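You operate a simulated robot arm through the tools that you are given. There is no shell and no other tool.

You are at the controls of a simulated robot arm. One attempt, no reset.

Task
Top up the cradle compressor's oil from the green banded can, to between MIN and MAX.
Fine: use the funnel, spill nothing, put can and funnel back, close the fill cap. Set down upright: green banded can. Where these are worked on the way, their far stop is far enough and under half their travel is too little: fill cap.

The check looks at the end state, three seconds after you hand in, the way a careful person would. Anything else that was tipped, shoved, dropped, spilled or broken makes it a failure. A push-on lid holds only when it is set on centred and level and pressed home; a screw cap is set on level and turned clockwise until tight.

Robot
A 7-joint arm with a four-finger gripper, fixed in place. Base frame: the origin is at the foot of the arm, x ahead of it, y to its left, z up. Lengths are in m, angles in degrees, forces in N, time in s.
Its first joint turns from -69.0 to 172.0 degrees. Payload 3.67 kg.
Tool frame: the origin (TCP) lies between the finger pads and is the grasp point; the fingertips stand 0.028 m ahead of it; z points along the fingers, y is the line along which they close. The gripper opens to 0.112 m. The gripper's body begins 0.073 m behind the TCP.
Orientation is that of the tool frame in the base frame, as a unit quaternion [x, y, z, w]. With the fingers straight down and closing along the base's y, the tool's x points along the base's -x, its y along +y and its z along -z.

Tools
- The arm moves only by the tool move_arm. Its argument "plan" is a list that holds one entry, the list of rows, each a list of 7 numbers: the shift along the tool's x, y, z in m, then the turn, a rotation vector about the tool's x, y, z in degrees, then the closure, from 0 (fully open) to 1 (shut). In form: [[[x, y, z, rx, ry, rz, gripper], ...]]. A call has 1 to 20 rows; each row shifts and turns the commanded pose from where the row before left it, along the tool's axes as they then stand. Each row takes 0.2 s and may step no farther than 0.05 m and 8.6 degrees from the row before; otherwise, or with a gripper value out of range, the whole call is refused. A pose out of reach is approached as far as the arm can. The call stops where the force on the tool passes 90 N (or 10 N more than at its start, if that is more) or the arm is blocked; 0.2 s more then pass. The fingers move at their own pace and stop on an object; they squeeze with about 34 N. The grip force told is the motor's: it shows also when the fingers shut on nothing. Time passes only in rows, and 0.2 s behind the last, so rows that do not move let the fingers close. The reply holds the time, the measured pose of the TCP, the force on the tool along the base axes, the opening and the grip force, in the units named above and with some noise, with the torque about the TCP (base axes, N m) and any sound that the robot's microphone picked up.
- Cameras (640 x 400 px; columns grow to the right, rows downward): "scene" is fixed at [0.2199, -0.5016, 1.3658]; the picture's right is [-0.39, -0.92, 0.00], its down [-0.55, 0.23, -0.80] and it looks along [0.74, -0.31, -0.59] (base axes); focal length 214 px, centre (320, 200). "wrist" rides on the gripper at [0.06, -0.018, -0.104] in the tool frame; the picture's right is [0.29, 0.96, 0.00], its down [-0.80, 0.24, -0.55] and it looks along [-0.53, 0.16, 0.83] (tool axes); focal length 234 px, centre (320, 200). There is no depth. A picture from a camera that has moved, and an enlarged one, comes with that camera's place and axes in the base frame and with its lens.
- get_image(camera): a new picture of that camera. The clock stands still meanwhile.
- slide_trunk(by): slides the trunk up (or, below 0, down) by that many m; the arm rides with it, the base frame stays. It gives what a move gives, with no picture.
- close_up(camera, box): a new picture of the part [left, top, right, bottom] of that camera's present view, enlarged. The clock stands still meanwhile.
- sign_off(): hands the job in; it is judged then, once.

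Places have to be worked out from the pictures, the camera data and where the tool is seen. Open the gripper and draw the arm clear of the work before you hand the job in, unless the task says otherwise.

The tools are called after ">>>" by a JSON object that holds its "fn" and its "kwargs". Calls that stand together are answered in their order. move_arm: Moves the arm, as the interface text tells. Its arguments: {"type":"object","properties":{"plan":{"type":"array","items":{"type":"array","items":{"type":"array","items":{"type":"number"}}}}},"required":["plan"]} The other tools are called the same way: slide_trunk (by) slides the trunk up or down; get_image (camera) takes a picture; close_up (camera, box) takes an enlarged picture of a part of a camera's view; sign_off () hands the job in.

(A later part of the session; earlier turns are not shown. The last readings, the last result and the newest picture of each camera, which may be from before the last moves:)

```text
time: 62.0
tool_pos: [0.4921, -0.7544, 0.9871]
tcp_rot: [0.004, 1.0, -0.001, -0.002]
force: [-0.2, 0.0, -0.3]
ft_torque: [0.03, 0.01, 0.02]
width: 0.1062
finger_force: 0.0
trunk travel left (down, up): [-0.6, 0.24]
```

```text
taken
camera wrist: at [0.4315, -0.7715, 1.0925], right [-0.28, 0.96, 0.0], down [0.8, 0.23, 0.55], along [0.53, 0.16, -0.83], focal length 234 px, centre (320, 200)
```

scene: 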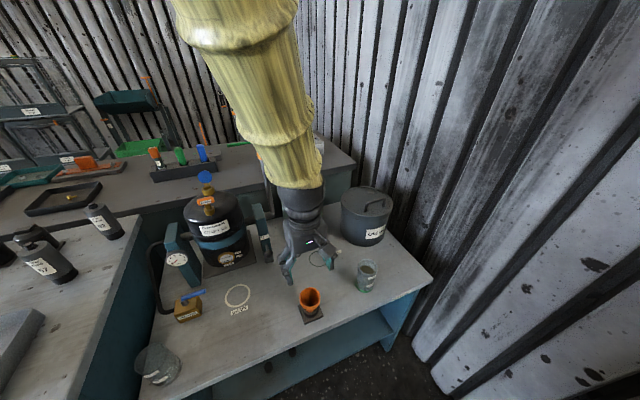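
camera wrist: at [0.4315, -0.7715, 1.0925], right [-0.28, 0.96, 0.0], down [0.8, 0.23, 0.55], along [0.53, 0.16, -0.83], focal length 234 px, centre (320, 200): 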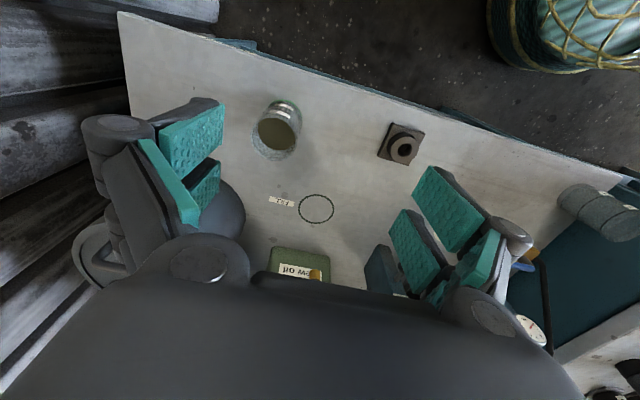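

>>> {"fn": "close_up", "kwargs": {"camera": "wrist", "box": [230, 80, 330, 180]}}

>>> {"fn": "close_up", "kwargs": {"camera": "scene", "box": [345, 250, 393, 300]}}

```text
4.00 times, centred on (280, 130) of wrist
camera zoom: at [0.4315, -0.7715, 1.0925], right [-0.28, 0.96, 0.0], down [0.8, 0.23, 0.55], along [0.53, 0.16, -0.83], focal length 937 px, centre (480, 480)
```

zoom: 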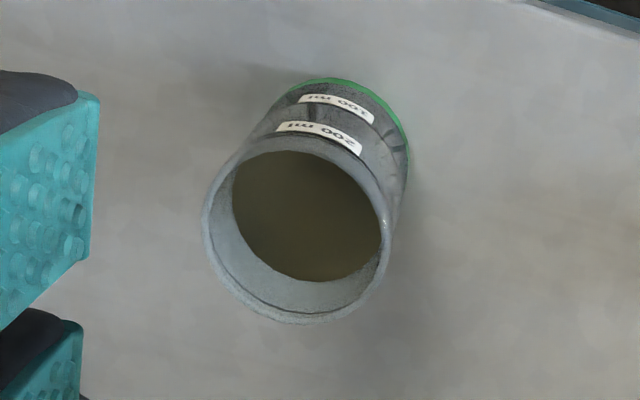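

```text
8.00 times, centred on (369, 275) of scene
camera zoom: at [0.2199, -0.5016, 1.3658], right [-0.39, -0.92, 0.0], down [-0.55, 0.23, -0.8], along [0.74, -0.31, -0.59], focal length 1716 px, centre (-72, -400)
```

zoom: 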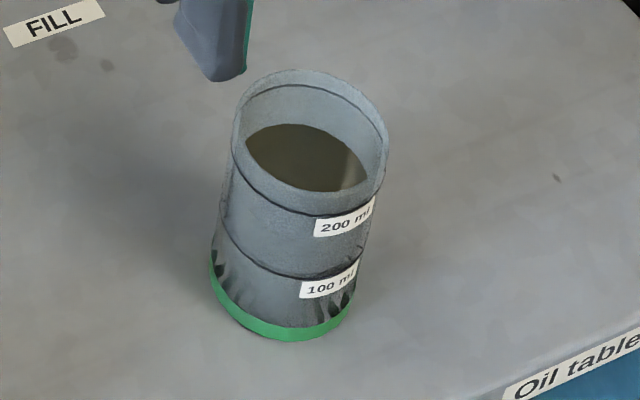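

The can holds about 140 ml; I place its axis near (0.543, -0.800) with the rim at z≈0.797. I'll yaw the tool 45° (so the later pour direction is clear of the drain handle) and move above the can for another look.

>>> {"fn": "move_arm", "kwargs": {"plan": [[[0, 0, 0, 0, 0, 7.5, 0.05], [0, 0, 0, 0, 0, 7.5, 0.05], [0, 0, 0, 0, 0, 7.5, 0.05], [0, 0, 0, 0, 0, 7.5, 0.05], [0, 0, 0, 0, 0, 7.5, 0.05], [0, 0, 0, 0, 0, 7.5, 0.05], [0, 0, 0.03, 0, 0, 0, 0.05], [0, 0, 0.03, 0, 0, 0, 0.05], [0, 0, 0, 0, 0, 0, 0.05]]]}}

>>> {"fn": "get_image", "kwargs": {"camera": "wrist"}}

```text
time: 64.0
tool_pos: [0.4922, -0.7552, 0.929]
tcp_rot: [0.385, 0.923, -0.001, -0.002]
force: [-0.1, 0.7, -0.3]
ft_torque: [0.01, -0.05, 0.0]
width: 0.1064
finger_force: 0.0
trunk travel left (down, up): [-0.6, 0.24]
```

```text
taken
camera wrist: at [0.4372, -0.7246, 1.0336], right [0.48, 0.88, 0.0], down [0.73, -0.4, 0.55], along [0.48, -0.27, -0.83], focal length 234 px, centre (320, 200)
```

wrist: 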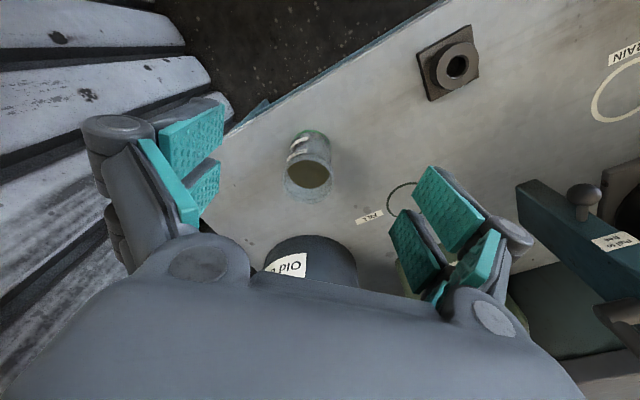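

Now the rim reads (0.5436, -0.7986). Centering over it and descending partway, with another check.

>>> {"fn": "move_arm", "kwargs": {"plan": [[[-0.034, 0.003, 0, 0, 0, 0, 0.05], [-0.033, 0.003, 0, 0, 0, 0, 0.05], [0, 0, 0.035, 0, 0, 0, 0.05], [0, 0, 0.035, 0, 0, 0, 0.05], [0, 0, 0, 0, 0, 0, 0.05]]]}}

>>> {"fn": "get_image", "kwargs": {"camera": "wrist"}}

>>> {"fn": "close_up", "kwargs": {"camera": "scene", "box": [320, 220, 416, 300]}}

```text
time: 65.2
tool_pos: [0.545, -0.7986, 0.8591]
tcp_rot: [0.386, 0.923, -0.001, -0.003]
force: [1.0, -0.3, -0.3]
ft_torque: [0.0, -0.03, -0.01]
width: 0.1066
finger_force: 0.1
trunk travel left (down, up): [-0.6, 0.24]
```

```text
taken
camera wrist: at [0.488, -0.7684, 0.9631], right [0.48, 0.88, 0.0], down [0.73, -0.4, 0.55], along [0.48, -0.27, -0.83], focal length 234 px, centre (320, 200)
```

wrist: 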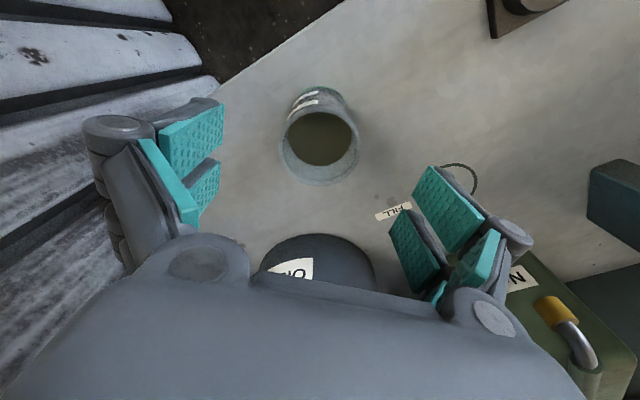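

```text
5.00 times, centred on (368, 260) of scene
camera zoom: at [0.2199, -0.5016, 1.3658], right [-0.39, -0.92, 0.0], down [-0.55, 0.23, -0.8], along [0.74, -0.31, -0.59], focal length 1072 px, centre (80, -100)
```

zoom: 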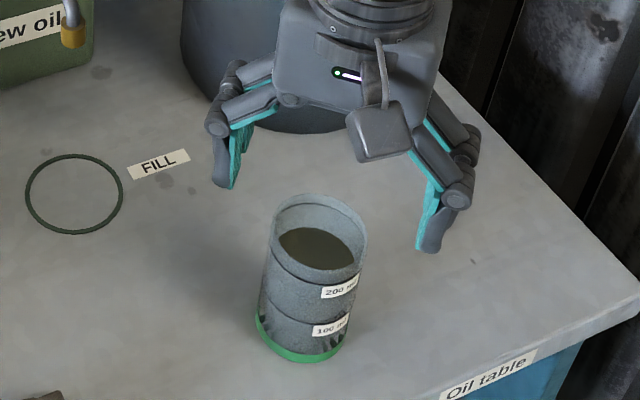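

Can is centred within ~3 mm between the open fingers. Correcting and descending to about 30 mm below the rim.

>>> {"fn": "move_arm", "kwargs": {"plan": [[[-0.003, 0.001, 0.03, 0, 0, 0, 0.05], [0, 0, 0.03, 0, 0, 0, 0.05], [0, 0, 0.02, 0, 0, 0, 0.05], [0, 0, 0.014, 0, 0, 0, 0.05], [0, 0, 0, 0, 0, 0, 0.05]]]}}

>>> {"fn": "get_image", "kwargs": {"camera": "wrist"}}

>>> {"fn": "close_up", "kwargs": {"camera": "scene", "box": [320, 220, 416, 300]}}

```text
time: 66.4
tool_pos: [0.5458, -0.7954, 0.7665]
tcp_rot: [0.387, 0.922, -0.002, -0.002]
force: [0.5, -0.5, 0.6]
ft_torque: [0.01, 0.01, 0.02]
width: 0.1066
finger_force: 0.1
trunk travel left (down, up): [-0.6, 0.24]
```

```text
taken
camera wrist: at [0.4905, -0.7668, 0.8715], right [0.48, 0.88, 0.0], down [0.73, -0.4, 0.55], along [0.48, -0.27, -0.83], focal length 234 px, centre (320, 200)
```

wrist: 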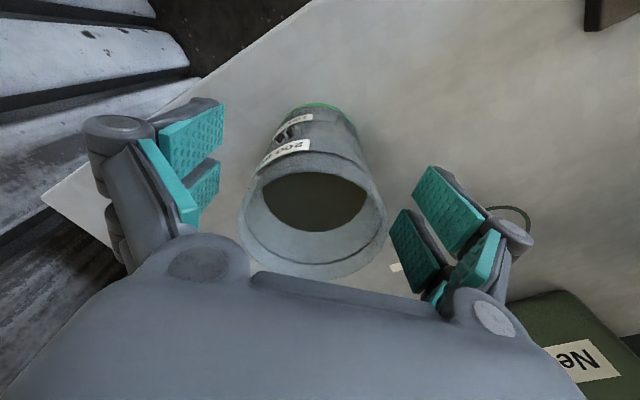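

```text
5.00 times, centred on (368, 260) of scene
camera zoom: at [0.2199, -0.5016, 1.3658], right [-0.39, -0.92, 0.0], down [-0.55, 0.23, -0.8], along [0.74, -0.31, -0.59], focal length 1072 px, centre (80, -100)
```

zoom: 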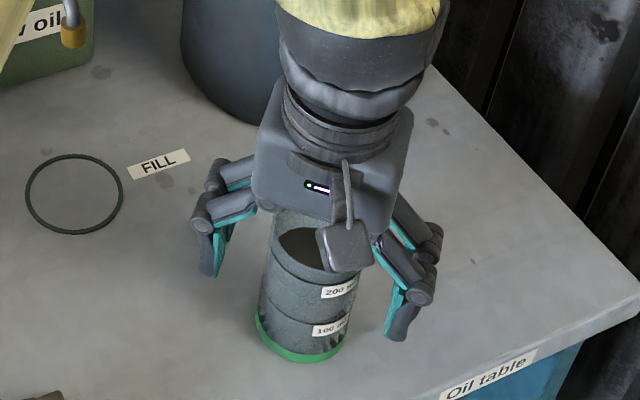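

Rim at z≈0.795, the can axis is ~3 mm off in each tool axis. Aligning and closing on the can.

>>> {"fn": "move_arm", "kwargs": {"plan": [[[0.0032, -0.0034, 0, 0, 0, 0, 0.05], [0, 0, 0, 0, 0, 0, 0.05], [0, 0, 0, 0, 0, 0, 0.25], [0, 0, 0, 0, 0, 0, 0.4], [0, 0, 0, 0, 0, 0, 0.5], [0, 0, 0, 0, 0, 0, 0.6], [0, 0, 0, 0, 0, 0, 0.6]]]}}

>>> {"fn": "get_image", "kwargs": {"camera": "wrist"}}

```text
time: 68.0
tool_pos: [0.541, -0.7974, 0.7664]
tcp_rot: [0.386, 0.923, -0.001, -0.001]
force: [1.2, 2.1, 12.9]
ft_torque: [0.08, 0.04, 0.0]
width: 0.0558
finger_force: 34.1
trunk travel left (down, up): [-0.6, 0.24]
```

```text
taken
camera wrist: at [0.4863, -0.7679, 0.8706], right [0.48, 0.88, 0.0], down [0.73, -0.4, 0.55], along [0.48, -0.27, -0.83], focal length 234 px, centre (320, 200)
```

wrist: 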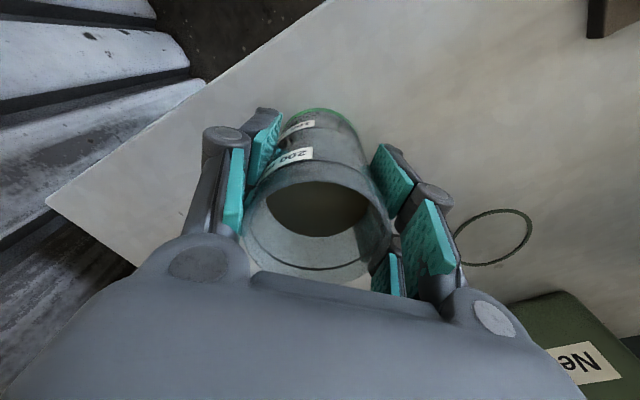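

Can gripped (55.8 mm, 34 N) at TCP (0.541, -0.797, 0.766). Lifting gently straight up.

>>> {"fn": "move_arm", "kwargs": {"plan": [[[0, 0, -0.01, 0, 0, 0, 0.65], [0, 0, -0.02, 0, 0, 0, 0.65], [0, 0, -0.025, 0, 0, 0, 0.65], [0, 0, -0.025, 0, 0, 0, 0.65], [0, 0, -0.02, 0, 0, 0, 0.65], [0, 0, 0, 0, 0, 0, 0.65]]]}}

>>> {"fn": "get_image", "kwargs": {"camera": "wrist"}}

>>> {"fn": "close_up", "kwargs": {"camera": "scene", "box": [320, 200, 416, 300]}}

```text
time: 69.4
tool_pos: [0.5412, -0.8041, 0.8624]
tcp_rot: [0.385, 0.923, 0.0, -0.003]
force: [-0.3, -0.5, -1.4]
ft_torque: [0.0, 0.01, -0.01]
width: 0.0556
finger_force: 34.0
trunk travel left (down, up): [-0.6, 0.24]
```

```text
taken
camera wrist: at [0.4862, -0.7735, 0.968], right [0.48, 0.88, 0.0], down [0.73, -0.4, 0.55], along [0.48, -0.26, -0.84], focal length 234 px, centre (320, 200)
```

wrist: 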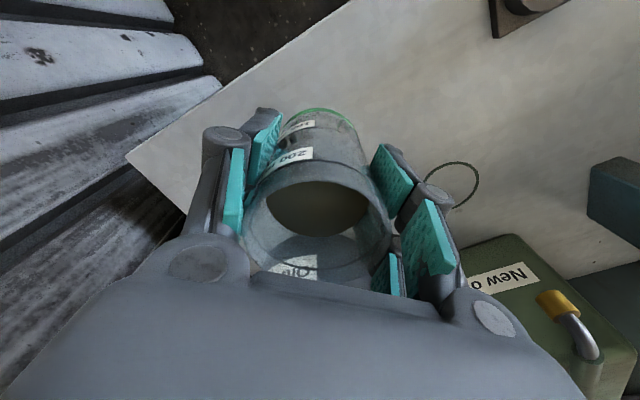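

```text
4.00 times, centred on (368, 250) of scene
camera zoom: at [0.2199, -0.5016, 1.3658], right [-0.39, -0.92, 0.0], down [-0.55, 0.23, -0.8], along [0.74, -0.31, -0.59], focal length 858 px, centre (128, 0)
```

zoom: 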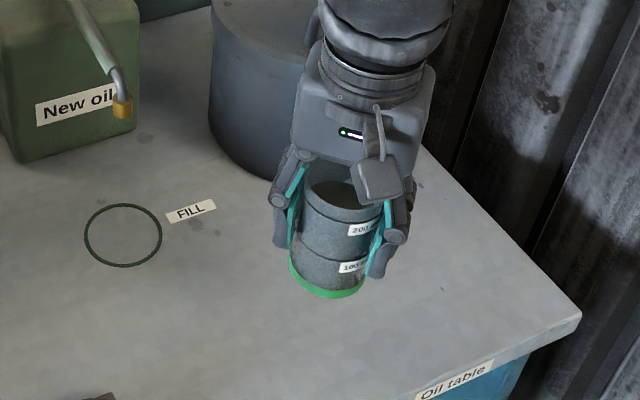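

The can is level in the grip. I'll carry it smoothly up and inward to about (0.60, -0.55, 1.18), clear of the lever and bench items.

>>> {"fn": "move_arm", "kwargs": {"plan": [[[0.004, 0.006, -0.01, 0, 0, 0, 0.65], [0.008, 0.0125, -0.018, 0, 0, 0, 0.65], [0.0115, 0.0183, -0.0267, 0, 0, 0, 0.65], [0.0115, 0.0183, -0.0267, 0, 0, 0, 0.65], [0.0115, 0.0183, -0.0267, 0, 0, 0, 0.65], [0.0115, 0.0183, -0.0267, 0, 0, 0, 0.65], [0.0115, 0.0183, -0.0267, 0, 0, 0, 0.65], [0.0115, 0.0183, -0.0267, 0, 0, 0, 0.65], [0.0115, 0.0183, -0.0267, 0, 0, 0, 0.65], [0.0115, 0.0183, -0.0267, 0, 0, 0, 0.65], [0.0115, 0.0183, -0.0267, 0, 0, 0, 0.65], [0.0115, 0.0183, -0.0267, 0, 0, 0, 0.65], [0.008, 0.0125, -0.018, 0, 0, 0, 0.65], [0.004, 0.006, -0.01, 0, 0, 0, 0.65], [0, 0, 0, 0, 0, 0, 0.65]]]}}

>>> {"fn": "get_image", "kwargs": {"camera": "wrist"}}

>>> {"fn": "get_image", "kwargs": {"camera": "scene"}}

```text
time: 72.6
tool_pos: [0.6018, -0.5458, 1.1859]
tcp_rot: [0.386, 0.923, -0.001, -0.002]
force: [0.5, -0.4, -2.0]
ft_torque: [0.02, 0.01, 0.0]
width: 0.0557
finger_force: 34.3
trunk travel left (down, up): [-0.6, 0.24]
```

```text
taken
camera wrist: at [0.5463, -0.5162, 1.2915], right [0.48, 0.88, 0.0], down [0.73, -0.4, 0.55], along [0.48, -0.27, -0.84], focal length 234 px, centre (320, 200)
```

wrist: 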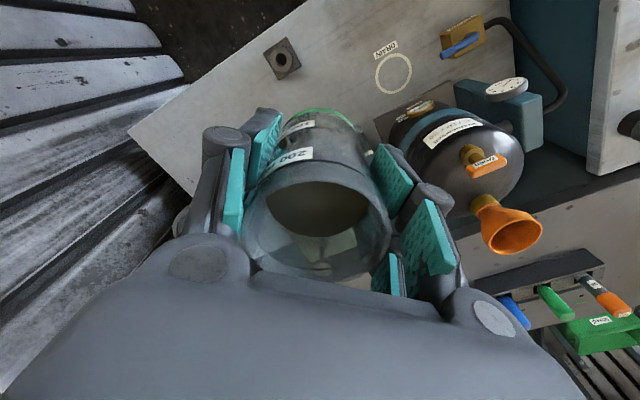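

```text
taken
```

scene: 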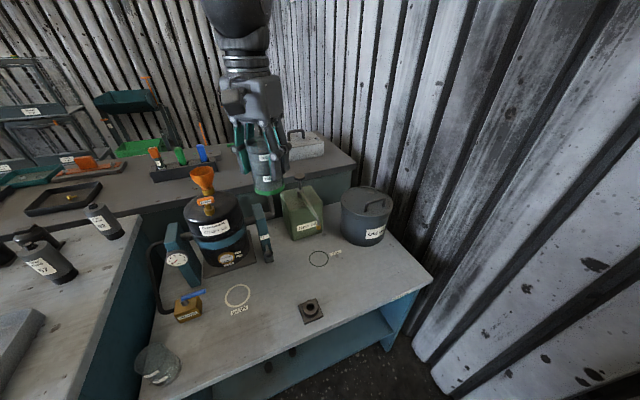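

All clear and the funnel stands well. Taking a baseline of the sight glass, then moving the can to the pre-pour position beside the funnel.

>>> {"fn": "close_up", "kwargs": {"camera": "scene", "box": [212, 245, 252, 270]}}

>>> {"fn": "move_arm", "kwargs": {"plan": [[[-0.005, 0.014, 0, 0, 0, 0, 0.65], [-0.0107, 0.0296, 0, 0, 0, 0, 0.65], [-0.0107, 0.0296, 0, 0, 0, 0, 0.65], [-0.0107, 0.0296, 0, 0, 0, 0, 0.65], [-0.0107, 0.0296, 0, 0, 0, 0, 0.65], [-0.0107, 0.0296, 0, 0, 0, 0, 0.65], [-0.0107, 0.0296, 0, 0, 0, 0, 0.65], [-0.0107, 0.0296, 0, 0, 0, 0, 0.65], [-0.0107, 0.0296, 0, 0, 0, 0, 0.65], [-0.006, 0.0156, 0, 0, 0, 0, 0.65], [0, 0, 0, 0, 0, 0, 0.65]]]}}

>>> {"fn": "get_image", "kwargs": {"camera": "wrist"}}

>>> {"fn": "get_image", "kwargs": {"camera": "scene"}}

```text
16.00 times, centred on (232, 258) of scene
camera zoom: at [0.2199, -0.5016, 1.3658], right [-0.39, -0.92, 0.0], down [-0.55, 0.23, -0.8], along [0.74, -0.31, -0.59], focal length 3432 px, centre (1728, -720)
```

zoom: 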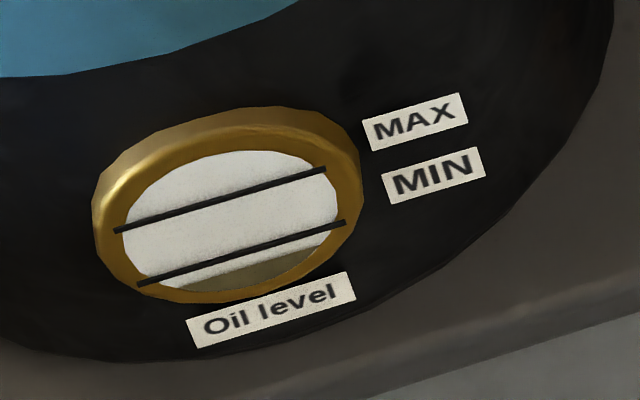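

```text
time: 75.0
tool_pos: [0.8587, -0.4258, 1.1862]
tcp_rot: [0.386, 0.923, -0.001, -0.003]
force: [-0.2, 0.4, -1.9]
ft_torque: [0.02, -0.01, 0.01]
width: 0.0558
finger_force: 34.2
trunk travel left (down, up): [-0.6, 0.24]
```

```text
taken
camera wrist: at [0.8032, -0.3966, 1.2909], right [0.48, 0.88, 0.0], down [0.73, -0.4, 0.55], along [0.48, -0.27, -0.83], focal length 234 px, centre (320, 200)
```

wrist: 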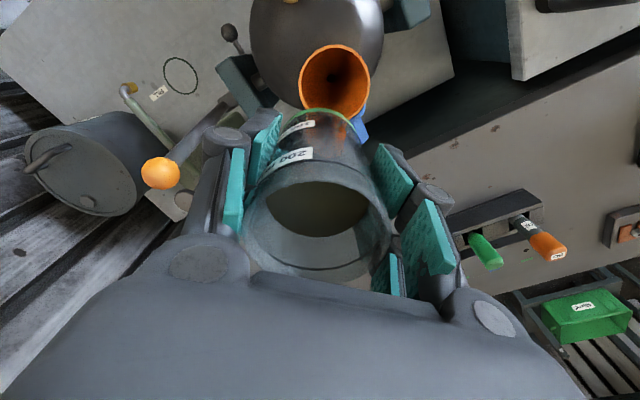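

```text
taken
```

scene: 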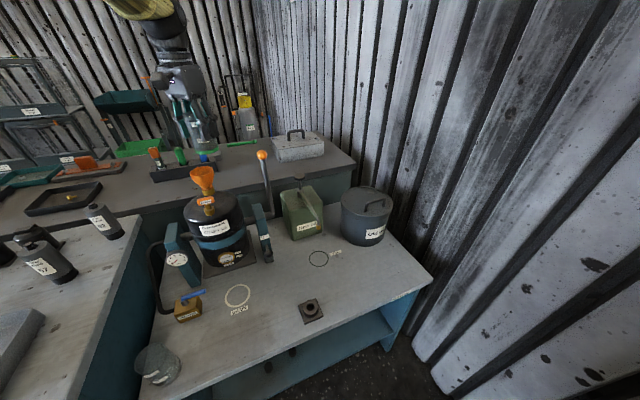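

The funnel centre is 38 mm along tool x and ~1 mm in y from the TCP, so I'll shift 4 mm to bring the lip over it, then tilt 45° about the lip at this safe height (no flow expected before ~50°).

>>> {"fn": "move_arm", "kwargs": {"plan": [[[0.004, 0.001, 0, 0, 0, 0, 0.65], [-0.0042, 0, -0.0039, 0, -7.5, 0, 0.65], [-0.0042, 0, -0.0039, 0, -7.5, 0, 0.65], [-0.0042, 0, -0.0039, 0, -7.5, 0, 0.65], [-0.0042, 0, -0.0039, 0, -7.5, 0, 0.65], [-0.0028, 0, -0.0026, 0, -5, 0, 0.65], [0, 0, 0, 0, 0, 0, 0.65]]]}}

>>> {"fn": "get_image", "kwargs": {"camera": "wrist"}}

>>> {"fn": "close_up", "kwargs": {"camera": "scene", "box": [140, 60, 300, 220]}}

```text
time: 76.6
tool_pos: [0.868, -0.435, 1.208]
tcp_rot: [0.368, 0.88, -0.117, 0.276]
force: [0.4, -0.7, -1.6]
ft_torque: [0.05, 0.05, 0.0]
width: 0.0557
finger_force: 33.6
trunk travel left (down, up): [-0.6, 0.24]
```

```text
taken
camera wrist: at [0.7779, -0.3697, 1.2592], right [0.52, 0.84, -0.17], down [0.41, -0.07, 0.91], along [0.75, -0.54, -0.38], focal length 234 px, centre (320, 200)
```

wrist: 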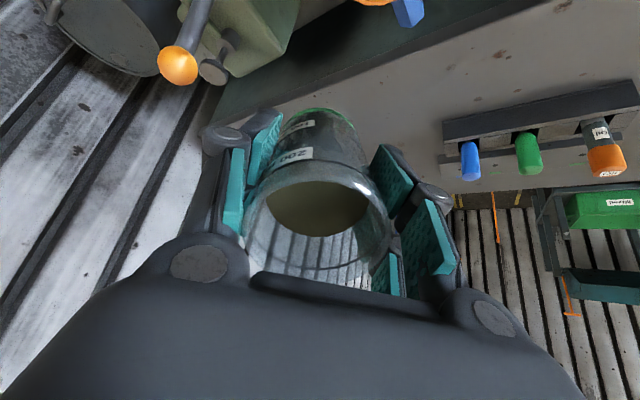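

```text
2.50 times, centred on (220, 140) of scene
camera zoom: at [0.2199, -0.5016, 1.3658], right [-0.39, -0.92, 0.0], down [-0.55, 0.23, -0.8], along [0.74, -0.31, -0.59], focal length 536 px, centre (570, 350)
```

zoom: 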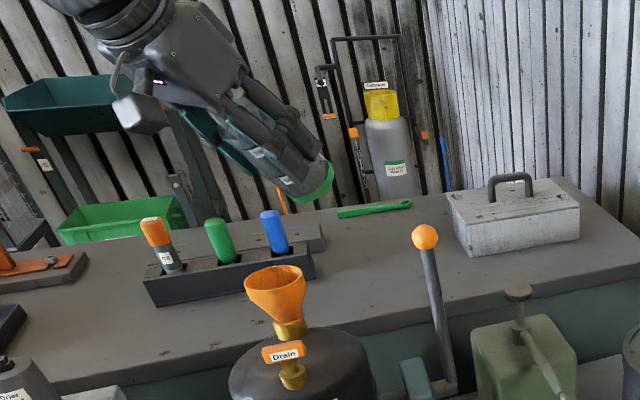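

Tilted 35°, the lip is computed at about (0.838, -0.405, 1.22), over the funnel centre. Lowering 8 cm while holding the tilt, then verifying alignment in the scene view.

>>> {"fn": "move_arm", "kwargs": {"plan": [[[0.0115, 0, 0.0164, 0, 0, 0, 0.65], [0.0115, 0, 0.0164, 0, 0, 0, 0.65], [0.0115, 0, 0.0164, 0, 0, 0, 0.65], [0.0115, 0, 0.0164, 0, 0, 0, 0.65], [0, 0, 0, 0, 0, 0, 0.65]]]}}

>>> {"fn": "get_image", "kwargs": {"camera": "wrist"}}

>>> {"fn": "close_up", "kwargs": {"camera": "scene", "box": [150, 110, 270, 210]}}

```text
time: 77.8
tool_pos: [0.8682, -0.4347, 1.1285]
tcp_rot: [0.368, 0.88, -0.117, 0.276]
force: [-0.2, -0.6, -1.4]
ft_torque: [0.02, 0.01, -0.01]
width: 0.0556
finger_force: 34.2
trunk travel left (down, up): [-0.6, 0.24]
```

```text
taken
camera wrist: at [0.7783, -0.3698, 1.1797], right [0.52, 0.84, -0.17], down [0.41, -0.07, 0.91], along [0.75, -0.54, -0.38], focal length 234 px, centre (320, 200)
```

wrist: 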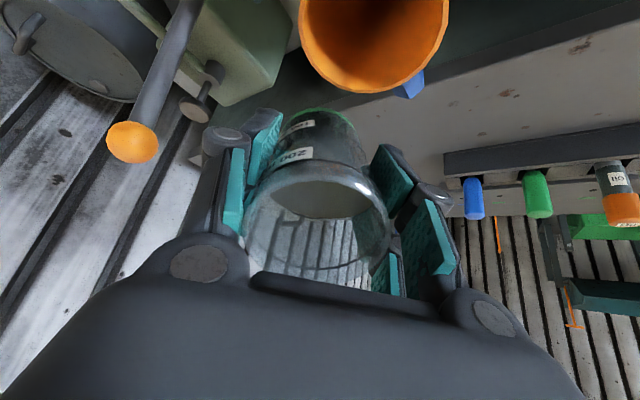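

```text
4.00 times, centred on (210, 160) of scene
camera zoom: at [0.2199, -0.5016, 1.3658], right [-0.39, -0.92, 0.0], down [-0.55, 0.23, -0.8], along [0.74, -0.31, -0.59], focal length 858 px, centre (760, 360)
```

zoom: 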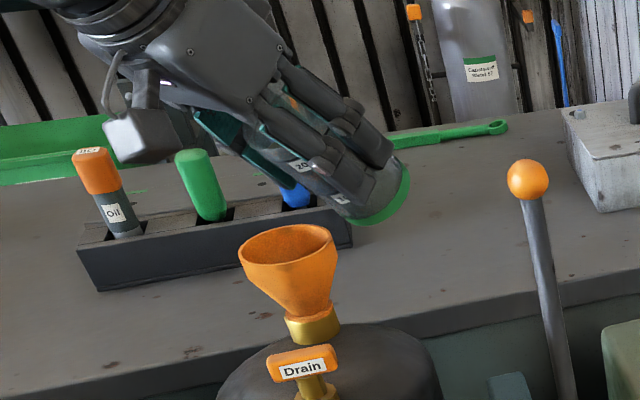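

The oil looks lighter now in the can; I'll zoom to check that nothing has flowed yet.

>>> {"fn": "close_up", "kwargs": {"camera": "wrist", "box": [230, 100, 410, 300]}}

>>> {"fn": "close_up", "kwargs": {"camera": "wrist", "box": [280, 0, 470, 110]}}

>>> {"fn": "close_up", "kwargs": {"camera": "scene", "box": [212, 245, 252, 270]}}

```text
2.00 times, centred on (320, 200) of wrist
camera zoom: at [0.7783, -0.3698, 1.1797], right [0.52, 0.84, -0.17], down [0.41, -0.07, 0.91], along [0.75, -0.54, -0.38], focal length 468 px, centre (320, 200)
```

zoom: 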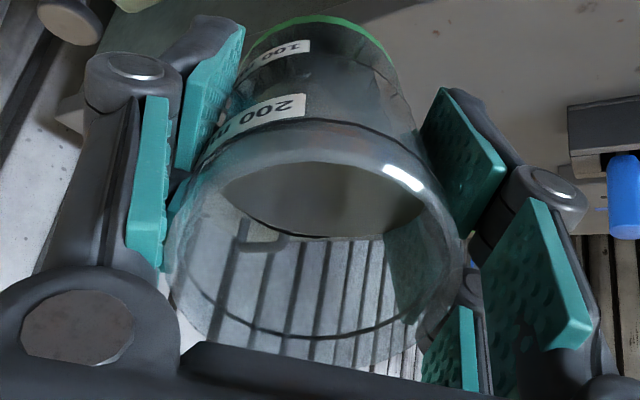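

```text
3.37 times, centred on (375, 55) of wrist
camera zoom: at [0.7783, -0.3698, 1.1797], right [0.52, 0.84, -0.17], down [0.41, -0.07, 0.91], along [0.75, -0.54, -0.38], focal length 789 px, centre (135, 688)
```

zoom: 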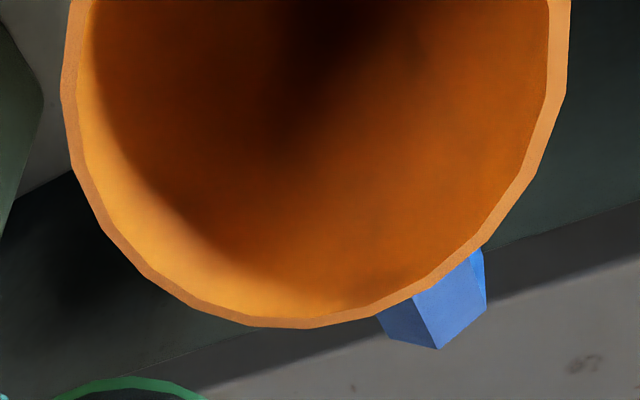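

```text
16.00 times, centred on (232, 258) of scene
camera zoom: at [0.2199, -0.5016, 1.3658], right [-0.39, -0.92, 0.0], down [-0.55, 0.23, -0.8], along [0.74, -0.31, -0.59], focal length 3432 px, centre (1728, -720)
```

zoom: 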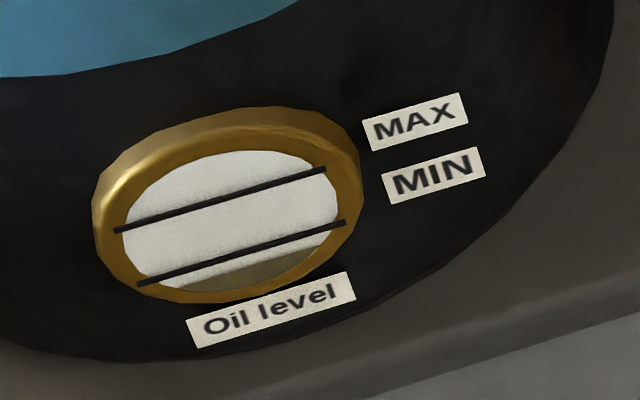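

The oil surface is level inside the tilted can and nothing has flowed; the projected funnel centre matches (0.8327, -0.398), 9 mm beyond the lip, as wanted. Tilting to 50° about the lip and lowering the lip to ~30 mm above the funnel rim.

>>> {"fn": "move_arm", "kwargs": {"plan": [[[-0.0042, 0, -0.0039, 0, -7.5, 0, 0.65], [-0.0042, 0, -0.0039, 0, -7.5, 0, 0.65], [0.0153, 0, 0.0129, 0, 0, 0, 0.65], [0.0153, 0, 0.0129, 0, 0, 0, 0.65], [0, 0, 0, 0, 0, 0, 0.65]]]}}

>>> {"fn": "close_up", "kwargs": {"camera": "wrist", "box": [210, 0, 450, 300]}}

>>> {"fn": "close_up", "kwargs": {"camera": "scene", "box": [150, 110, 270, 210]}}

>>> {"fn": "close_up", "kwargs": {"camera": "scene", "box": [212, 245, 252, 270]}}

```text
time: 79.0
tool_pos: [0.8659, -0.4501, 1.0925]
tcp_rot: [0.361, 0.836, -0.158, 0.382]
force: [1.0, -0.8, -2.4]
ft_torque: [0.05, -0.01, 0.02]
width: 0.0557
finger_force: 33.7
trunk travel left (down, up): [-0.6, 0.24]
```

```text
1.33 times, centred on (330, 150) of wrist
camera zoom: at [0.7703, -0.376, 1.1159], right [0.56, 0.8, -0.21], down [0.24, 0.08, 0.97], along [0.79, -0.6, -0.15], focal length 312 px, centre (307, 267)
```

zoom: 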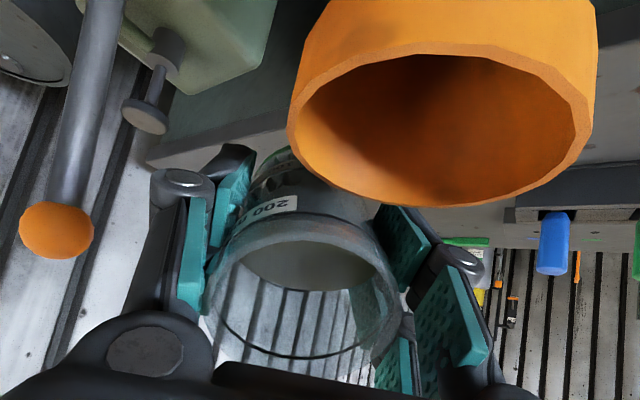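

```text
4.00 times, centred on (210, 160) of scene
camera zoom: at [0.2199, -0.5016, 1.3658], right [-0.39, -0.92, 0.0], down [-0.55, 0.23, -0.8], along [0.74, -0.31, -0.59], focal length 858 px, centre (760, 360)
```

zoom: 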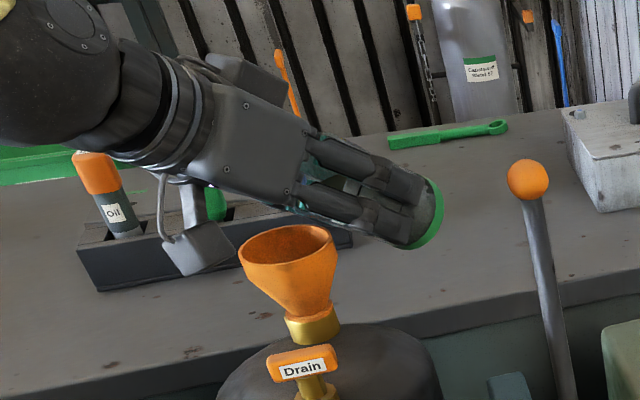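

```text
16.00 times, centred on (232, 258) of scene
camera zoom: at [0.2199, -0.5016, 1.3658], right [-0.39, -0.92, 0.0], down [-0.55, 0.23, -0.8], along [0.74, -0.31, -0.59], focal length 3432 px, centre (1728, -720)
```

zoom: 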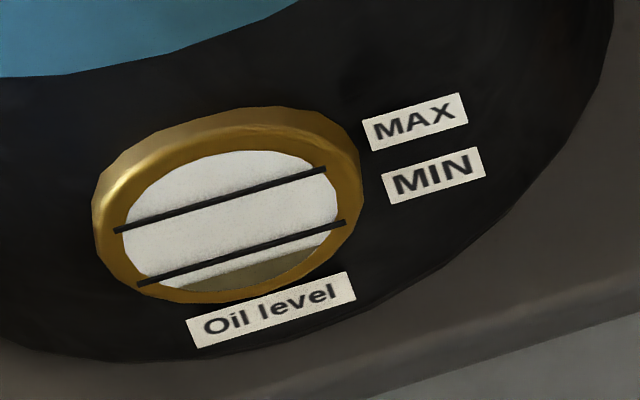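

The measured TCP is 13 mm off in y and the funnel appears off to the right, so the arm isn't where commanded. No oil has flowed; I'll hold for a moment and re-read.

>>> {"fn": "move_arm", "kwargs": {"plan": [[[0, 0, 0, 0, 0, 0, 0.65], [0, 0, 0, 0, 0, 0, 0.65]]]}}

>>> {"fn": "get_image", "kwargs": {"camera": "wrist"}}

```text
time: 79.6
tool_pos: [0.8659, -0.4514, 1.0911]
tcp_rot: [0.361, 0.836, -0.159, 0.382]
force: [-0.3, 0.5, -1.0]
ft_torque: [0.02, 0.02, 0.0]
width: 0.0556
finger_force: 32.9
trunk travel left (down, up): [-0.6, 0.24]
```

```text
taken
camera wrist: at [0.7701, -0.3776, 1.1157], right [0.57, 0.8, -0.21], down [0.24, 0.08, 0.97], along [0.79, -0.6, -0.15], focal length 234 px, centre (320, 200)
```

wrist: 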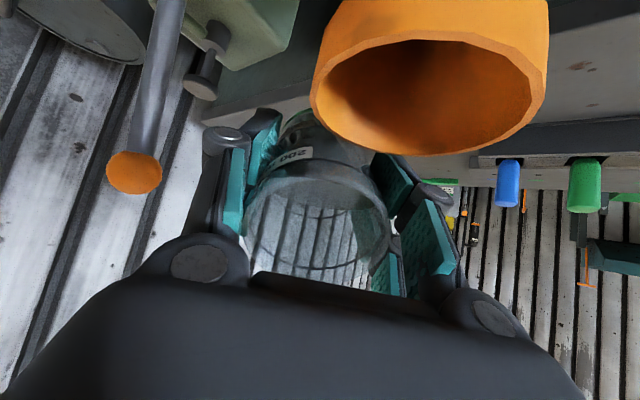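

It is steady but off, likely a joint limit at this yaw and tilt. I'll back out (raise, un-tilt) without pouring and use a more radial yaw of about 20° instead.

>>> {"fn": "move_arm", "kwargs": {"plan": [[[-0.0153, 0, -0.0129, 0, 0, 0, 0.65], [-0.0153, 0, -0.0129, 0, 0, 0, 0.65], [0.0047, 0, 0.0034, 0, 7.5, 0, 0.65], [0.0047, 0, 0.0034, 0, 7.5, 0, 0.65], [-0.0115, 0, -0.0164, 0, 0, 0, 0.65], [-0.0115, 0, -0.0164, 0, 0, 0, 0.65], [-0.0115, 0, -0.0164, 0, 0, 0, 0.65], [-0.0115, 0, -0.0164, 0, 0, 0, 0.65], [0.0047, 0, 0.0034, 0, 7.5, 0, 0.65], [0.0047, 0, 0.0034, 0, 7.5, 0, 0.65], [0.0047, 0, 0.0034, 0, 7.5, 0, 0.65], [0.0047, 0, 0.0034, 0, 7.5, 0, 0.65], [0.0031, 0, 0.0023, 0, 5, 0, 0.65], [0, 0, 0, 0, 0, 0, 0.65]]]}}

>>> {"fn": "get_image", "kwargs": {"camera": "wrist"}}

```text
time: 82.6
tool_pos: [0.8575, -0.4244, 1.1843]
tcp_rot: [0.386, 0.922, 0.0, -0.003]
force: [-0.7, -0.7, -1.1]
ft_torque: [-0.02, -0.03, -0.01]
width: 0.0556
finger_force: 34.1
trunk travel left (down, up): [-0.6, 0.24]
```

```text
taken
camera wrist: at [0.8021, -0.3933, 1.29], right [0.48, 0.88, 0.0], down [0.73, -0.4, 0.55], along [0.48, -0.27, -0.84], focal length 234 px, centre (320, 200)
```

wrist: 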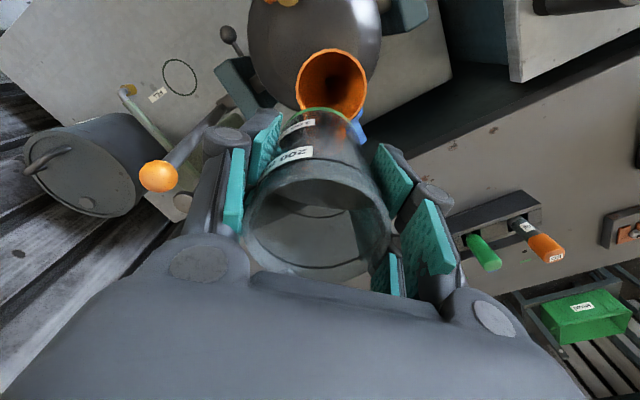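

The can's interior looks different now – I need to check whether oil left it.

>>> {"fn": "close_up", "kwargs": {"camera": "wrist", "box": [230, 100, 410, 300]}}

>>> {"fn": "close_up", "kwargs": {"camera": "scene", "box": [212, 245, 252, 270]}}

>>> {"fn": "close_up", "kwargs": {"camera": "scene", "box": [140, 80, 300, 220]}}

>>> {"fn": "close_up", "kwargs": {"camera": "scene", "box": [165, 125, 265, 205]}}

>>> {"fn": "close_up", "kwargs": {"camera": "wrist", "box": [240, 0, 440, 140]}}

```text
2.00 times, centred on (320, 200) of wrist
camera zoom: at [0.8021, -0.3933, 1.29], right [0.48, 0.88, 0.0], down [0.73, -0.4, 0.55], along [0.48, -0.27, -0.84], focal length 468 px, centre (320, 200)
```

zoom: 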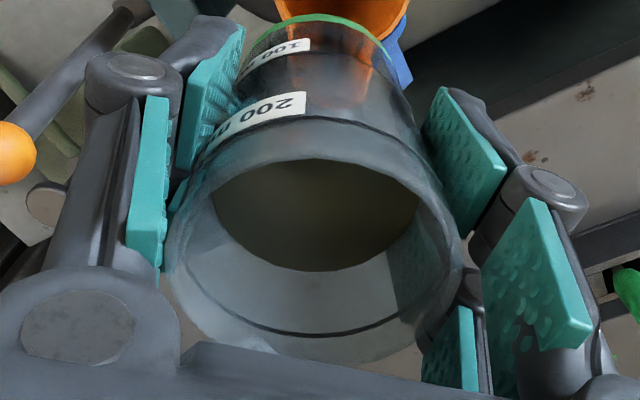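

```text
16.00 times, centred on (232, 258) of scene
camera zoom: at [0.2199, -0.5016, 1.3658], right [-0.39, -0.92, 0.0], down [-0.55, 0.23, -0.8], along [0.74, -0.31, -0.59], focal length 3432 px, centre (1728, -720)
```

zoom: 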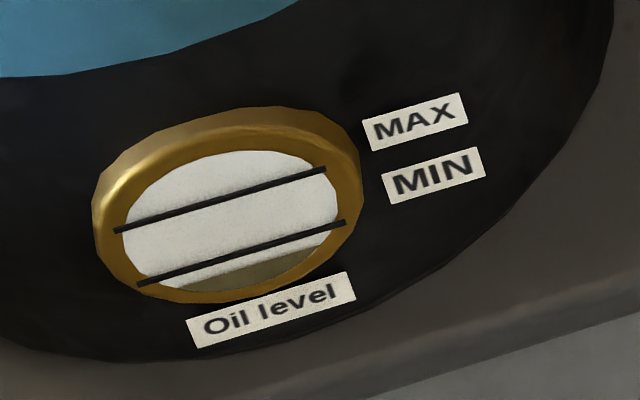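

```text
2.86 times, centred on (220, 150) of scene
camera zoom: at [0.2199, -0.5016, 1.3658], right [-0.39, -0.92, 0.0], down [-0.55, 0.23, -0.8], along [0.74, -0.31, -0.59], focal length 613 px, centre (606, 343)
```

zoom: 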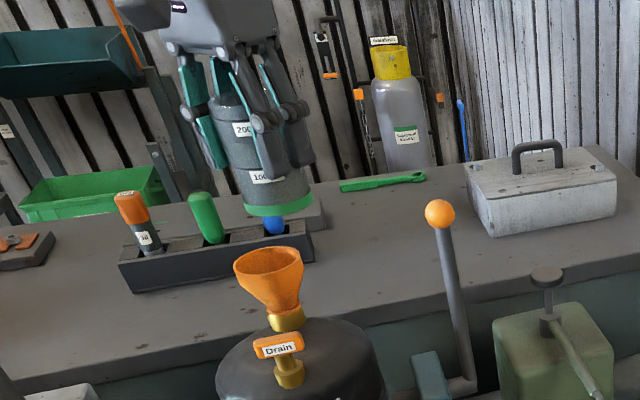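

```text
5.00 times, centred on (215, 165) of scene
camera zoom: at [0.2199, -0.5016, 1.3658], right [-0.39, -0.92, 0.0], down [-0.55, 0.23, -0.8], along [0.74, -0.31, -0.59], focal length 1072 px, centre (845, 375)
```

zoom: 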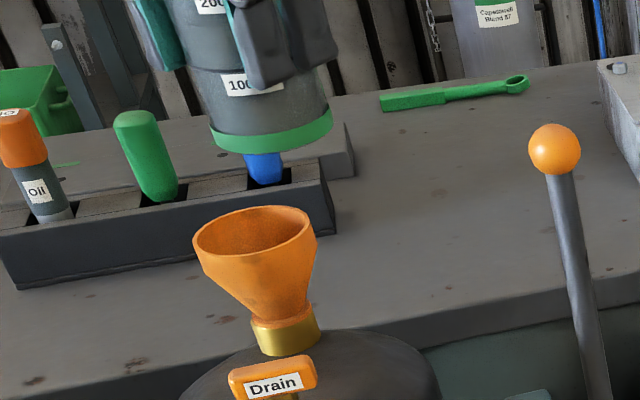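

```text
2.86 times, centred on (340, 70) of wrist
camera zoom: at [0.8021, -0.3933, 1.29], right [0.48, 0.88, 0.0], down [0.73, -0.4, 0.55], along [0.48, -0.27, -0.84], focal length 669 px, centre (263, 571)
```

zoom: 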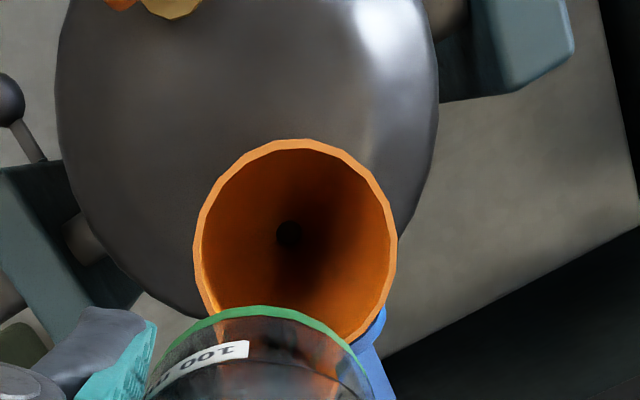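

The oil is still all in the can (same level; only a reflection changed), sight glass unchanged, nothing spilled. Now I yaw back to about 20° and reposition the lip over the funnel.

>>> {"fn": "move_arm", "kwargs": {"plan": [[[0, 0, 0, 0, 0, -6.3, 0.65], [0, 0, 0, 0, 0, -6.3, 0.65], [0, 0, 0, 0, 0, -6.3, 0.65], [0, 0, 0, 0, 0, -6.4, 0.65], [-0.0037, 0.0163, 0, 0, 0, 0, 0.65], [0, 0, 0, 0, 0, 0, 0.65]]]}}

>>> {"fn": "get_image", "kwargs": {"camera": "wrist"}}

```text
time: 84.0
tool_pos: [0.8665, -0.4123, 1.1846]
tcp_rot: [0.174, 0.985, -0.002, -0.002]
force: [-0.3, 0.1, -1.5]
ft_torque: [0.02, -0.01, -0.01]
width: 0.0553
finger_force: 33.9
trunk travel left (down, up): [-0.6, 0.24]
```

```text
taken
camera wrist: at [0.8035, -0.4075, 1.2898], right [0.06, 1.0, 0.0], down [0.83, -0.05, 0.55], along [0.55, -0.03, -0.83], focal length 234 px, centre (320, 200)
```

wrist: 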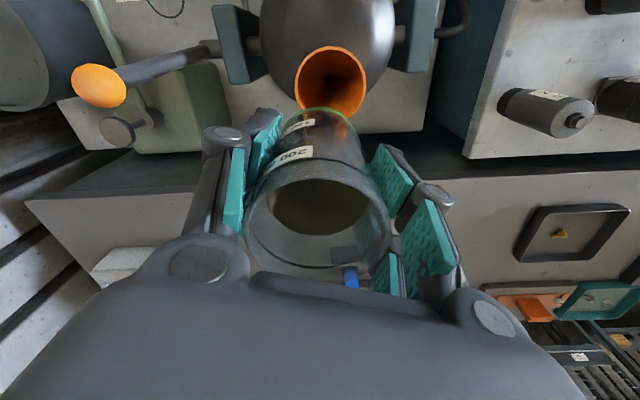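

Funnel centre is at tool (0.038, -0.001), as wanted. Tilting 42.5° about the lip at height.

>>> {"fn": "move_arm", "kwargs": {"plan": [[[0.0012, -0.001, 0, 0, 0, 0, 0.65], [-0.0042, 0, -0.0039, 0, -7.5, 0, 0.65], [-0.0042, 0, -0.0039, 0, -7.5, 0, 0.65], [-0.0042, 0, -0.0039, 0, -7.5, 0, 0.65], [-0.0042, 0, -0.0039, 0, -7.5, 0, 0.65], [-0.0042, 0, -0.0039, 0, -7.5, 0, 0.65], [-0.0028, 0, -0.0026, 0, -5, 0, 0.65], [0, 0, 0, 0, 0, 0, 0.65]]]}}

>>> {"fn": "get_image", "kwargs": {"camera": "wrist"}}

>>> {"fn": "close_up", "kwargs": {"camera": "scene", "box": [140, 80, 300, 220]}}

```text
time: 85.8
tool_pos: [0.8812, -0.4156, 1.2125]
tcp_rot: [0.163, 0.918, -0.064, 0.355]
force: [0.2, -0.2, -2.2]
ft_torque: [0.0, 0.05, -0.01]
width: 0.0552
finger_force: 34.2
trunk travel left (down, up): [-0.6, 0.24]
```

```text
taken
camera wrist: at [0.7662, -0.3931, 1.2502], right [0.13, 0.97, -0.2], down [0.29, 0.15, 0.95], along [0.95, -0.18, -0.26], focal length 234 px, centre (320, 200)
```

wrist: 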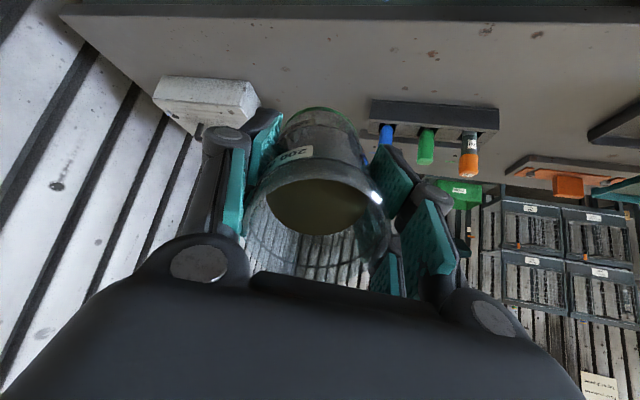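

```text
2.86 times, centred on (220, 150) of scene
camera zoom: at [0.2199, -0.5016, 1.3658], right [-0.39, -0.92, 0.0], down [-0.55, 0.23, -0.8], along [0.74, -0.31, -0.59], focal length 613 px, centre (606, 343)
```

zoom: 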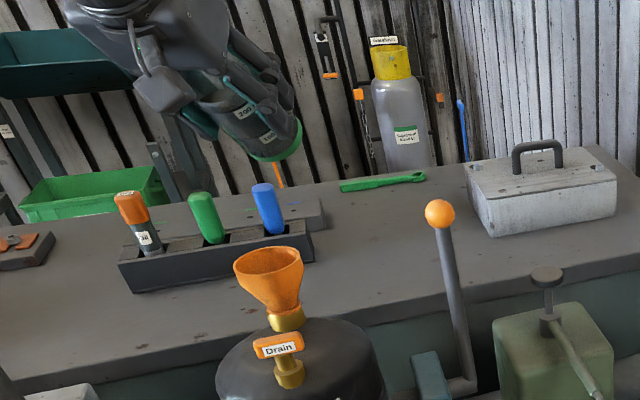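

Pose is exact: lip at (0.840, -0.401, 1.219). Lowering so the lip is at z≈1.115.

>>> {"fn": "move_arm", "kwargs": {"plan": [[[0.0175, 0, 0.0192, 0, 0, 0, 0.65], [0.0175, 0, 0.0192, 0, 0, 0, 0.65], [0.0175, 0, 0.0192, 0, 0, 0, 0.65], [0.0175, 0, 0.0192, 0, 0, 0, 0.65], [0, 0, 0, 0, 0, 0, 0.65]]]}}

>>> {"fn": "get_image", "kwargs": {"camera": "wrist"}}

>>> {"fn": "close_up", "kwargs": {"camera": "scene", "box": [150, 110, 270, 210]}}

```text
time: 87.0
tool_pos: [0.8799, -0.4136, 1.1112]
tcp_rot: [0.163, 0.918, -0.065, 0.355]
force: [0.7, -0.3, -2.6]
ft_torque: [0.06, 0.01, 0.01]
width: 0.0554
finger_force: 34.2
trunk travel left (down, up): [-0.6, 0.24]
```

```text
taken
camera wrist: at [0.7649, -0.3914, 1.1479], right [0.13, 0.97, -0.2], down [0.29, 0.15, 0.95], along [0.95, -0.18, -0.26], focal length 234 px, centre (320, 200)
```

wrist: 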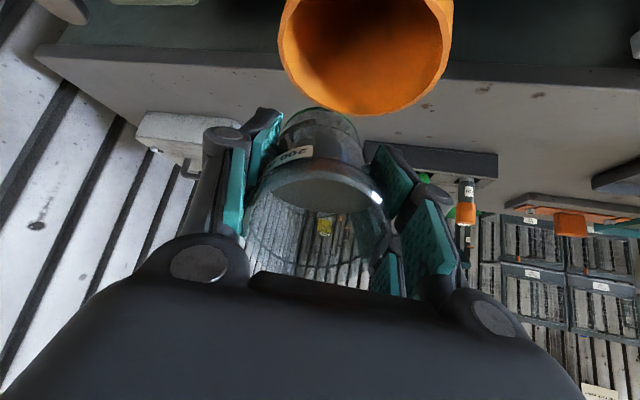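

```text
4.00 times, centred on (210, 160) of scene
camera zoom: at [0.2199, -0.5016, 1.3658], right [-0.39, -0.92, 0.0], down [-0.55, 0.23, -0.8], along [0.74, -0.31, -0.59], focal length 858 px, centre (760, 360)
```

zoom: 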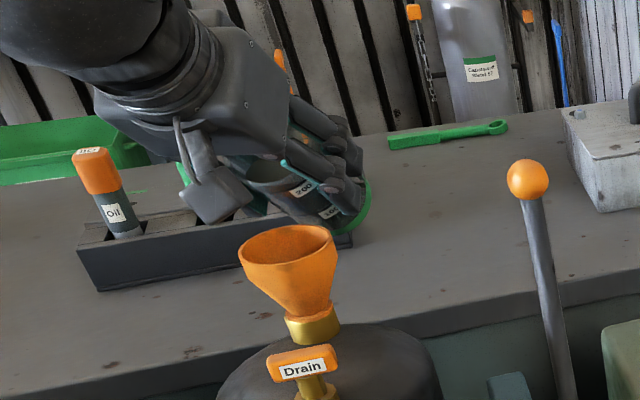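

Alignment holds (lip over the funnel with 8 mm margin). Tilting 5° more (to ~47°) and lowering the lip to 1.105, then checking pose accuracy.

>>> {"fn": "move_arm", "kwargs": {"plan": [[[-0.0028, 0, -0.0026, 0, -5, 0, 0.65], [0.0074, 0, 0.0068, 0, 0, 0, 0.65], [0, 0, 0, 0, 0, 0, 0.65]]]}}

>>> {"fn": "get_image", "kwargs": {"camera": "wrist"}}

>>> {"fn": "close_up", "kwargs": {"camera": "scene", "box": [150, 110, 270, 210]}}

```text
time: 87.8
tool_pos: [0.8789, -0.4149, 1.1031]
tcp_rot: [0.159, 0.902, -0.071, 0.395]
force: [0.5, 1.0, 0.3]
ft_torque: [-0.01, 0.04, -0.01]
width: 0.0555
finger_force: 34.1
trunk travel left (down, up): [-0.6, 0.24]
```

```text
taken
camera wrist: at [0.7622, -0.3909, 1.1312], right [0.15, 0.97, -0.21], down [0.21, 0.18, 0.96], along [0.97, -0.18, -0.17], focal length 234 px, centre (320, 200)
```

wrist: 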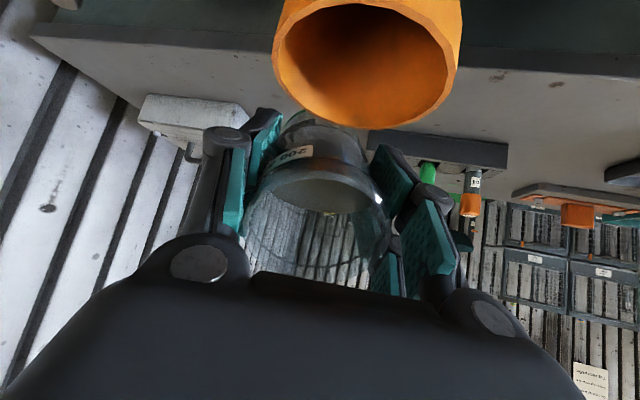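

```text
4.00 times, centred on (210, 160) of scene
camera zoom: at [0.2199, -0.5016, 1.3658], right [-0.39, -0.92, 0.0], down [-0.55, 0.23, -0.8], along [0.74, -0.31, -0.59], focal length 858 px, centre (760, 360)
```

zoom: 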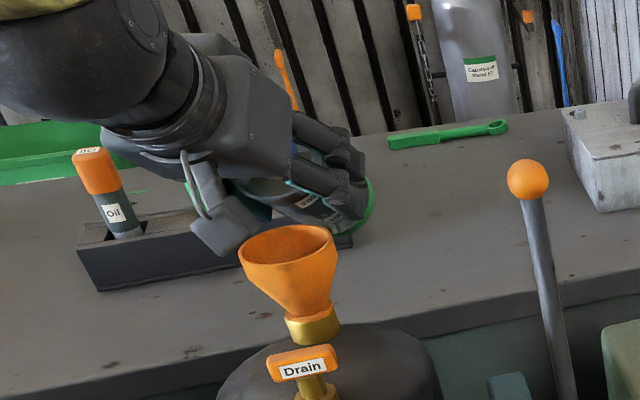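

Tilt 47°, lip ~36 mm above the rim, no contact. Now tilting in small 2.5° steps to start the pour, pausing to look.

>>> {"fn": "move_arm", "kwargs": {"plan": [[[-0.0015, 0, -0.0013, 0, -2.5, 0, 0.65], [-0.0015, 0, -0.0013, 0, -2.5, 0, 0.65], [0, 0, 0, 0, 0, 0, 0.65], [0, 0, 0, 0, 0, 0, 0.65]]]}}

>>> {"fn": "close_up", "kwargs": {"camera": "wrist", "box": [220, 0, 480, 300]}}

>>> {"fn": "close_up", "kwargs": {"camera": "scene", "box": [180, 130, 260, 200]}}

>>> {"fn": "close_up", "kwargs": {"camera": "scene", "box": [212, 245, 252, 270]}}

```text
time: 88.8
tool_pos: [0.8808, -0.4144, 1.1067]
tcp_rot: [0.156, 0.884, -0.078, 0.433]
force: [-1.3, 0.0, -2.0]
ft_torque: [0.02, 0.04, -0.03]
width: 0.0554
finger_force: 33.8
trunk travel left (down, up): [-0.6, 0.24]
```

```text
1.33 times, centred on (350, 150) of wrist
camera zoom: at [0.761, -0.3909, 1.1238], right [0.16, 0.96, -0.23], down [0.13, 0.21, 0.97], along [0.98, -0.19, -0.09], focal length 312 px, centre (280, 267)
```

zoom: 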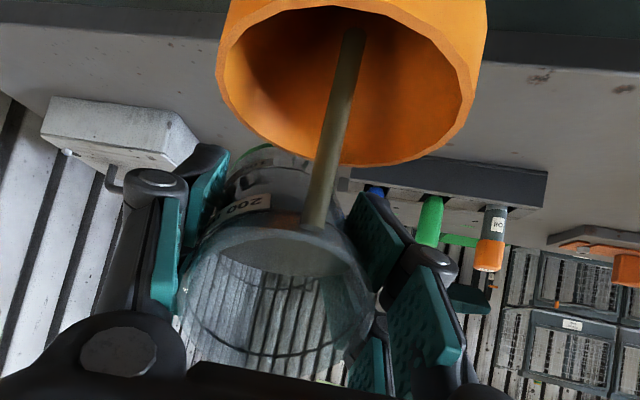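

```text
5.71 times, centred on (220, 165) of scene
camera zoom: at [0.2199, -0.5016, 1.3658], right [-0.39, -0.92, 0.0], down [-0.55, 0.23, -0.8], along [0.74, -0.31, -0.59], focal length 1226 px, centre (891, 400)
```

zoom: 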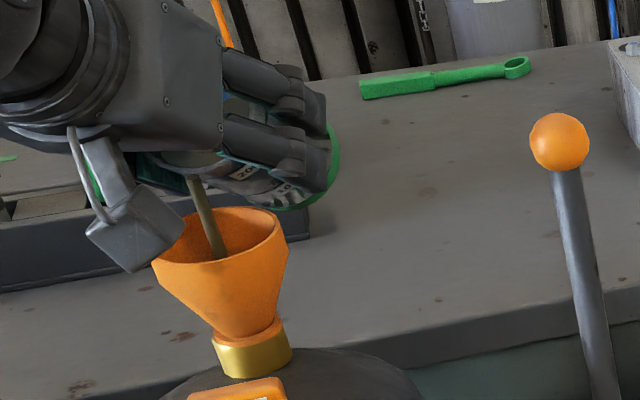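

```text
16.00 times, centred on (232, 258) of scene
camera zoom: at [0.2199, -0.5016, 1.3658], right [-0.39, -0.92, 0.0], down [-0.55, 0.23, -0.8], along [0.74, -0.31, -0.59], focal length 3432 px, centre (1728, -720)
```

zoom: 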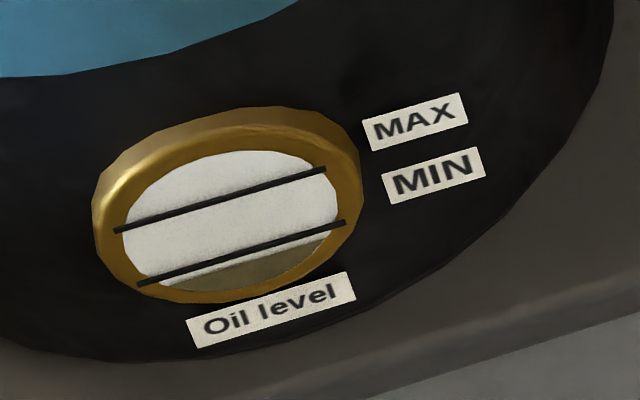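

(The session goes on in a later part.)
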